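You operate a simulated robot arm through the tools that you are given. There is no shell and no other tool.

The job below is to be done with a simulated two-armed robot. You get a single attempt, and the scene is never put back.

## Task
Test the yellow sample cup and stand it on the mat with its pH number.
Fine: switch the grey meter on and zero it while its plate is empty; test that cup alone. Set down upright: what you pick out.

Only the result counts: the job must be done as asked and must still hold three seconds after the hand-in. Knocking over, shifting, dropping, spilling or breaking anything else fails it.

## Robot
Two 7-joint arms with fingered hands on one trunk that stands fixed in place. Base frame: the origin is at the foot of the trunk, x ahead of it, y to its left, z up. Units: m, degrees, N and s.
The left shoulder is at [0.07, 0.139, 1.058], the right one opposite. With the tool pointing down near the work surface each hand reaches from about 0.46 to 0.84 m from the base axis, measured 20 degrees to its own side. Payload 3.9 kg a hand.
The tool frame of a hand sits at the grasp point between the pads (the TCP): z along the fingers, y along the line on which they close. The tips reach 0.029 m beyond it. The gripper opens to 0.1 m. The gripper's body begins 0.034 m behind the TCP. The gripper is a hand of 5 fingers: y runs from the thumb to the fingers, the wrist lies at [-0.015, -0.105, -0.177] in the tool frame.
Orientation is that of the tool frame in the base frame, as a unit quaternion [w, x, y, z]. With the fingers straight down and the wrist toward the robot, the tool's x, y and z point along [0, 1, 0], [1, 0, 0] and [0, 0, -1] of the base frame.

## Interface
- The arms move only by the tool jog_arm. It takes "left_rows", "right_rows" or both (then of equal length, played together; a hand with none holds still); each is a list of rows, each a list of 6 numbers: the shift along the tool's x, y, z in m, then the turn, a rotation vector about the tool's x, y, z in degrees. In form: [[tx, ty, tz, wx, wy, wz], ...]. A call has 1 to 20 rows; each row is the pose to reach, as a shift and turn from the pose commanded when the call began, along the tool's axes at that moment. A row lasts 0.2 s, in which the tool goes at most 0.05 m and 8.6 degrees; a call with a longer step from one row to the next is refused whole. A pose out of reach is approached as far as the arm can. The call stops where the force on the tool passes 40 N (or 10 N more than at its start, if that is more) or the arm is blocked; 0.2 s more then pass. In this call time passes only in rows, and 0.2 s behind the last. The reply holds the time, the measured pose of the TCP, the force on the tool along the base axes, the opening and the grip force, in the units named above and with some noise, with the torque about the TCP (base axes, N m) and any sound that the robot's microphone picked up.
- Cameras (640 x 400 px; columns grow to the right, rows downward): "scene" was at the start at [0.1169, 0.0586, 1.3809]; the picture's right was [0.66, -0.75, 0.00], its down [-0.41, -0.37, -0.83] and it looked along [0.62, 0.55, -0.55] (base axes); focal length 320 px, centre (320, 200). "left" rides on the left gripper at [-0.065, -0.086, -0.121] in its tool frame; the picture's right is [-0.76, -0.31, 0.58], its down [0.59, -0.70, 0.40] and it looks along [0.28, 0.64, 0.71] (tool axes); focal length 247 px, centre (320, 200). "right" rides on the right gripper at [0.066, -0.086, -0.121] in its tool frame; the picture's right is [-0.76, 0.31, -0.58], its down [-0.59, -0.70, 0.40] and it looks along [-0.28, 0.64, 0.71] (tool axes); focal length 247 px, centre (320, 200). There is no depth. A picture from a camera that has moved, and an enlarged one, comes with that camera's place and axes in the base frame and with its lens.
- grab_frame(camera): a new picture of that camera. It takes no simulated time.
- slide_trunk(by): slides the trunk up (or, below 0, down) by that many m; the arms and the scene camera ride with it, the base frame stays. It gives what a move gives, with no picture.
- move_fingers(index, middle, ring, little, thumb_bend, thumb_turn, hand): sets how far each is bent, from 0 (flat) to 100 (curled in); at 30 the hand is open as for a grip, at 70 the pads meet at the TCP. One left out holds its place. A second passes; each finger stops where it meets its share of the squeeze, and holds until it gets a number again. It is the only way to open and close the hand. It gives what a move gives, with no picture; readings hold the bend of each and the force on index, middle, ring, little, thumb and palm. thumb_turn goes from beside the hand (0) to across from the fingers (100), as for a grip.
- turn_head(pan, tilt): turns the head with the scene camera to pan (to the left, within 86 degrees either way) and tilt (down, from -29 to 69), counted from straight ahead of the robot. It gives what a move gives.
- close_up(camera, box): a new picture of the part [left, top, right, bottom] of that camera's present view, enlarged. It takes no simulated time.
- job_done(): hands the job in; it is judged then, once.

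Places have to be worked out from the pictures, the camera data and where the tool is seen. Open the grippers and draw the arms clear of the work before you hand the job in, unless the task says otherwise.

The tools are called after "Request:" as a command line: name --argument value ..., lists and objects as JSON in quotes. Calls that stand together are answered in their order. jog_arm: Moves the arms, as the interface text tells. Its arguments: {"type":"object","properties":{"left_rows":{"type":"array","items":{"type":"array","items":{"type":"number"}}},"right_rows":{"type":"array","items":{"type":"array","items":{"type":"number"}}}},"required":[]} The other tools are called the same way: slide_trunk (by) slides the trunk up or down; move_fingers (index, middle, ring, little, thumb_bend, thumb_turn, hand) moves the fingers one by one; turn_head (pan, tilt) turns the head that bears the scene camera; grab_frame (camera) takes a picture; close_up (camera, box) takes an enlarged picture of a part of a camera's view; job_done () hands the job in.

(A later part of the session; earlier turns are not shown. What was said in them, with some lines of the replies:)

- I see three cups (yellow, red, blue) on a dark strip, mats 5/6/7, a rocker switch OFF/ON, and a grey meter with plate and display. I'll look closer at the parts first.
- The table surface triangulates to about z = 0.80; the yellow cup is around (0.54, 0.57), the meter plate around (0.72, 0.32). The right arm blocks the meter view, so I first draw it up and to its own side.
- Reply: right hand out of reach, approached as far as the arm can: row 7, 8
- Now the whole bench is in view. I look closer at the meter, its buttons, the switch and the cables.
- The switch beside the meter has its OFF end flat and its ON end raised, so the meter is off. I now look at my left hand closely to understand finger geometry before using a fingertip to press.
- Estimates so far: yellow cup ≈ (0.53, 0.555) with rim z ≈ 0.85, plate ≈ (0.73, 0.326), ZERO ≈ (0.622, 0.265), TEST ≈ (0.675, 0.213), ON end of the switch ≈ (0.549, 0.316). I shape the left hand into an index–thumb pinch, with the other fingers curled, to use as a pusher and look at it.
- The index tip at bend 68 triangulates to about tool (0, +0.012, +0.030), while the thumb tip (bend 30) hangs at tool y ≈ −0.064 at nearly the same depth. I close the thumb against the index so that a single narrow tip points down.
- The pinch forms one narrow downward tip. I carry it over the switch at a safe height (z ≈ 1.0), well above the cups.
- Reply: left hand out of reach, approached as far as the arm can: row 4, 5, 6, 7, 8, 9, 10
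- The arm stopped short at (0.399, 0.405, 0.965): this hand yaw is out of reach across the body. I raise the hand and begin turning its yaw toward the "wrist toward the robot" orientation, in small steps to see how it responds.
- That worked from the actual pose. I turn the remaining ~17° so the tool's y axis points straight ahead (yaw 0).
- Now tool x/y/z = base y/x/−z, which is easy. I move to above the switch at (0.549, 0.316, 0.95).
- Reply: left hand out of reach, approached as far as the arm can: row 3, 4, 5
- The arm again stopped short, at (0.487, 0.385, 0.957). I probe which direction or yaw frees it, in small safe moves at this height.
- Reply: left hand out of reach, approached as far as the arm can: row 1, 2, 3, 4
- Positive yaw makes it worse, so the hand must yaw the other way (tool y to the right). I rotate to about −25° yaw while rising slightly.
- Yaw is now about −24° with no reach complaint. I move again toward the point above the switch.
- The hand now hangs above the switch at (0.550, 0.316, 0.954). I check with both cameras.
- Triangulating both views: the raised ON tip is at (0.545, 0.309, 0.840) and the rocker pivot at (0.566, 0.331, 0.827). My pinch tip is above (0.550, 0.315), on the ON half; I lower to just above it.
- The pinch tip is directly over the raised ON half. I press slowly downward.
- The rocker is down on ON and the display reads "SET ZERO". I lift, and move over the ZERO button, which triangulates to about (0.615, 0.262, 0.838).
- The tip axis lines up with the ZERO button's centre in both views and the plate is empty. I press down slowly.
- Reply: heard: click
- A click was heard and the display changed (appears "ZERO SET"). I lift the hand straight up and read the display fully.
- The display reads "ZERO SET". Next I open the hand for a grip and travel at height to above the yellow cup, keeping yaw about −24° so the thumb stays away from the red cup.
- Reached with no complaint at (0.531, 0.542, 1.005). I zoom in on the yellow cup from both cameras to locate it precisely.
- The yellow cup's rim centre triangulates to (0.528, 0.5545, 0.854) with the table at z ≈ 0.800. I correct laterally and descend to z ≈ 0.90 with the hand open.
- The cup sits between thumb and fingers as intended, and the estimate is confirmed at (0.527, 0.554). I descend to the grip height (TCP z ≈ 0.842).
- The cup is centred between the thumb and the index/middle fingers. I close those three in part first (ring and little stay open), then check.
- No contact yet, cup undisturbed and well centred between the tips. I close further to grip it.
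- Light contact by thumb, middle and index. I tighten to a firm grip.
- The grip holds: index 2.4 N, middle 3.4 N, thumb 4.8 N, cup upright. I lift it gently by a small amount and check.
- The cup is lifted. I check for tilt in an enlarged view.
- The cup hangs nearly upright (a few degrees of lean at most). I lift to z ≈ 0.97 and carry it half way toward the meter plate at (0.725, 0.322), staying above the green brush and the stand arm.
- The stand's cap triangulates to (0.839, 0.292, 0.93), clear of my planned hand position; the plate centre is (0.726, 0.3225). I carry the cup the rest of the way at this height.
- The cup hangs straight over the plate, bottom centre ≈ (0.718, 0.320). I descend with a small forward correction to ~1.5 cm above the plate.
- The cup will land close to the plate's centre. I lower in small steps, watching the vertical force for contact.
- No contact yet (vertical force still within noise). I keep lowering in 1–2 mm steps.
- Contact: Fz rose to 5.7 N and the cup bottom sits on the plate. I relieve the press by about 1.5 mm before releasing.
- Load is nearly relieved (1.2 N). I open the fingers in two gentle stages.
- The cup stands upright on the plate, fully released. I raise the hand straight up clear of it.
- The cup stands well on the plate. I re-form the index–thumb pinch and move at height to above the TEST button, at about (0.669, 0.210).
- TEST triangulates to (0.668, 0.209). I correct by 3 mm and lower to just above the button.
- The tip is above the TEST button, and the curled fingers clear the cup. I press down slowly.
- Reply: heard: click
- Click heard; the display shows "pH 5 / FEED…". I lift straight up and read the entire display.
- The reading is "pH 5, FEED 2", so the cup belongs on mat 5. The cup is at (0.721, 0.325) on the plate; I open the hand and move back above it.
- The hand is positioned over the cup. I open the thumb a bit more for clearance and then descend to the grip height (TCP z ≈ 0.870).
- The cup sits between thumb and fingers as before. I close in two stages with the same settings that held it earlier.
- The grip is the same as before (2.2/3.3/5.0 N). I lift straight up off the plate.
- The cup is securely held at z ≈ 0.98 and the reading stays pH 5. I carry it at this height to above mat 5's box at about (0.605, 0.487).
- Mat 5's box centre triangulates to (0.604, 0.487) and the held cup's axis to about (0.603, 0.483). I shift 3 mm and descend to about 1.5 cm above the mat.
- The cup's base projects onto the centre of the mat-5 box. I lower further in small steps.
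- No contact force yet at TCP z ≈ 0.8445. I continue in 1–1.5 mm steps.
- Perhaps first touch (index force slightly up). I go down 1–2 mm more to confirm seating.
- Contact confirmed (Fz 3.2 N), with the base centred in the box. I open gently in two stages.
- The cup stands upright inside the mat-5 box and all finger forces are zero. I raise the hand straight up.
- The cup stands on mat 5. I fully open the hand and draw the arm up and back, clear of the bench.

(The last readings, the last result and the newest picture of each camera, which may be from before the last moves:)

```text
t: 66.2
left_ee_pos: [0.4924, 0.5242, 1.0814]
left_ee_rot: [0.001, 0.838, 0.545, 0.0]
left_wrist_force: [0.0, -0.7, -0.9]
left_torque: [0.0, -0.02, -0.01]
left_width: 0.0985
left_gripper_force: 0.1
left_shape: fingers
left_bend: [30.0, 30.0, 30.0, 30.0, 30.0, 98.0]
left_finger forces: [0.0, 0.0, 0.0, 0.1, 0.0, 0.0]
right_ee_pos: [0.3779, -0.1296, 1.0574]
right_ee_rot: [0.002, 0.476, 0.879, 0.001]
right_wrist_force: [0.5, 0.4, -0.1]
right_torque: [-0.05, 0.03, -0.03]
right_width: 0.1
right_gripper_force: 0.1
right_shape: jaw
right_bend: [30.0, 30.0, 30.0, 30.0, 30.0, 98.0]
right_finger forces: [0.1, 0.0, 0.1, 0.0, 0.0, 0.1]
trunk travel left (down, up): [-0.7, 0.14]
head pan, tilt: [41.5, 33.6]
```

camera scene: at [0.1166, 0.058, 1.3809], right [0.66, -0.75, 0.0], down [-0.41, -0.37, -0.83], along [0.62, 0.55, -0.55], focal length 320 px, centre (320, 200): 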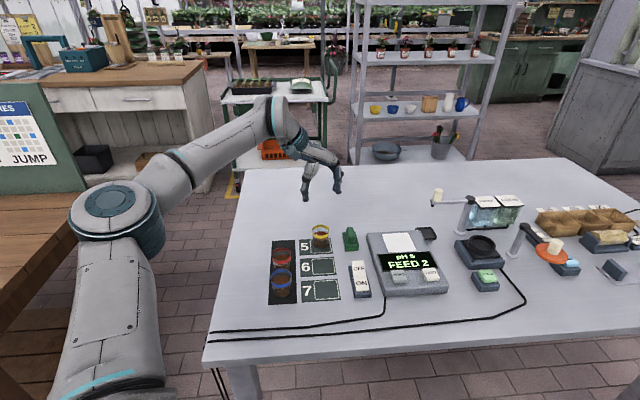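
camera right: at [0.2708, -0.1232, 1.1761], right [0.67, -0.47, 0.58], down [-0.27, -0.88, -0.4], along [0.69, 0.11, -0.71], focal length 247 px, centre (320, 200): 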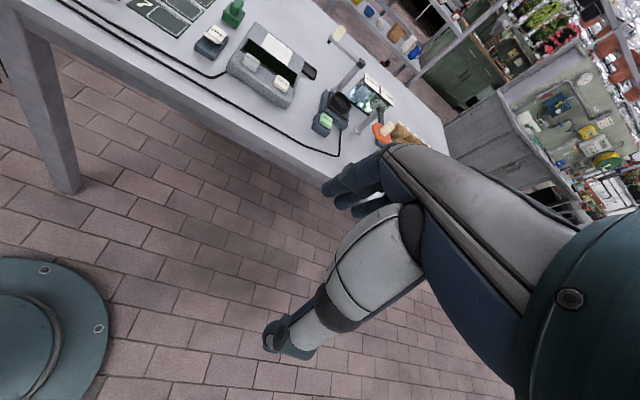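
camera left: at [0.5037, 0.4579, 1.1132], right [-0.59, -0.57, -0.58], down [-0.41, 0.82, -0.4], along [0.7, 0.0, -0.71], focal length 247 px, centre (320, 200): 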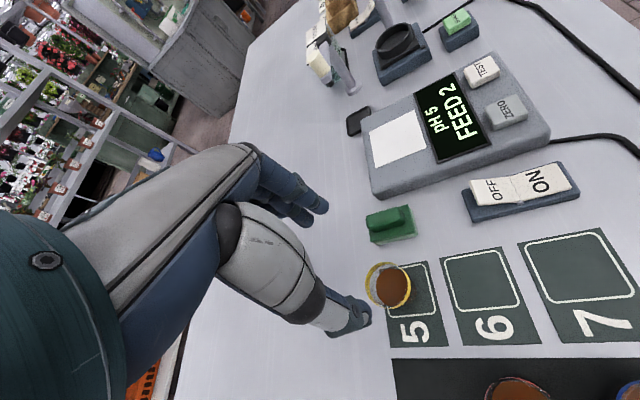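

The arm moved back cleanly to (0.49, 0.52, 1.08). I continue drawing it back and away from the bench.

Request:
jog_arm --left_rows '[[0.01, -0.03, 0, 0, 0, 0], [0.02, -0.06, 0, 0, 0, 0], [0.03, -0.09, 0, 0, 0, 0], [0.035, -0.12, 0, 0, 0, 0]]'

Request:
grab_frame --camera "scene"

Request:
close_up --camera "scene" --box '[255, 210, 385, 310]'

Request:
close_up --camera "scene" --box '[295, 215, 365, 265]'

```text
t: 67.2
left_ee_pos: [0.3974, 0.6059, 1.0786]
left_ee_rot: [0.0, 0.838, 0.546, 0.0]
left_wrist_force: [-0.1, -0.6, -0.6]
left_torque: [0.0, 0.01, 0.0]
left_width: 0.0988
left_gripper_force: 0.0
left_shape: fingers
left_bend: [30.0, 30.0, 30.0, 30.0, 30.0, 98.0]
left_finger forces: [0.1, 0.0, 0.1, 0.1, 0.1, 0.0]
right_ee_pos: [0.3764, -0.1296, 1.0562]
right_ee_rot: [0.002, 0.477, 0.879, 0.001]
right_wrist_force: [0.0, 0.9, 0.8]
right_torque: [0.01, -0.03, 0.0]
right_width: 0.1001
right_gripper_force: 0.0
right_shape: jaw
right_bend: [30.0, 30.0, 30.0, 30.0, 30.0, 98.0]
right_finger forces: [0.0, 0.1, 0.0, 0.0, 0.0, 0.0]
trunk travel left (down, up): [-0.7, 0.14]
head pan, tilt: [41.5, 33.6]
```

```text
taken
camera scene: at [0.1162, 0.0594, 1.381], right [0.66, -0.75, 0.0], down [-0.41, -0.37, -0.83], along [0.62, 0.55, -0.55], focal length 320 px, centre (320, 200)
```

scene: 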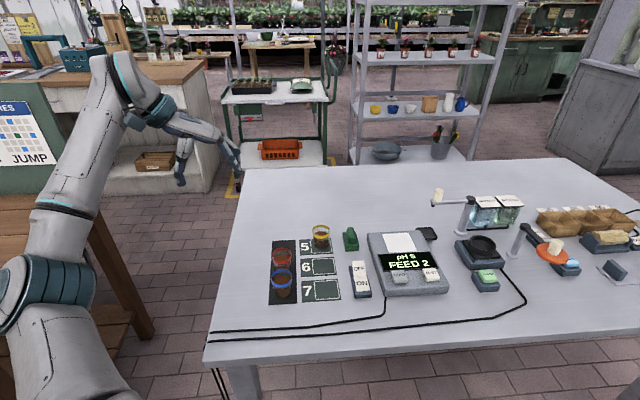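

```text
4.00 times, centred on (320, 260) of scene
camera zoom: at [0.1162, 0.0594, 1.381], right [0.66, -0.75, 0.0], down [-0.41, -0.37, -0.83], along [0.62, 0.55, -0.55], focal length 1280 px, centre (320, -40)
```

zoom: 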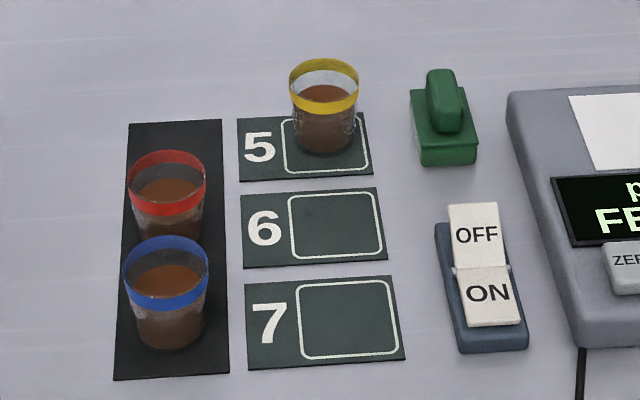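

```text
8.00 times, centred on (330, 240) of scene
camera zoom: at [0.1162, 0.0594, 1.381], right [0.66, -0.75, 0.0], down [-0.41, -0.37, -0.83], along [0.62, 0.55, -0.55], focal length 2559 px, centre (240, -120)
```

zoom: 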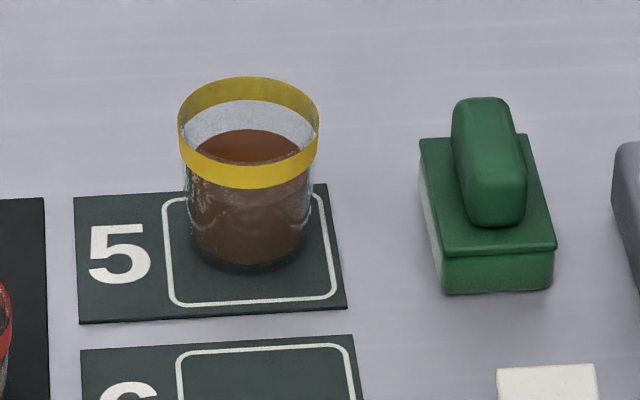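

The yellow cup stands upright and centred in the box of mat 5. The red and blue cups, brush and mats are where they were, and both hands are open and clear of the work, so I hand the job in.

Request:
job_done

```text
The job is handed in.
```

The yellow cup tested at pH 5 and is standing upright on mat 5. I've handed the job in, but the result of the check wasn't shown to me.

- **Meter:** I switched it on and zeroed it while the plate was empty; the display read "ZERO SET".
- **Test:** Only the yellow cup went on the plate. The display read "pH 5 / FEED 2".
- **Placement:** The cup is centred in the box on mat 5. The last pictures show the red and blue cups, the mats and the green brush where they started, with nothing knocked or spilled.
- **Arms:** Both hands are open and drawn clear of the work. I left the meter switched on, since you didn't ask for it to be turned off.
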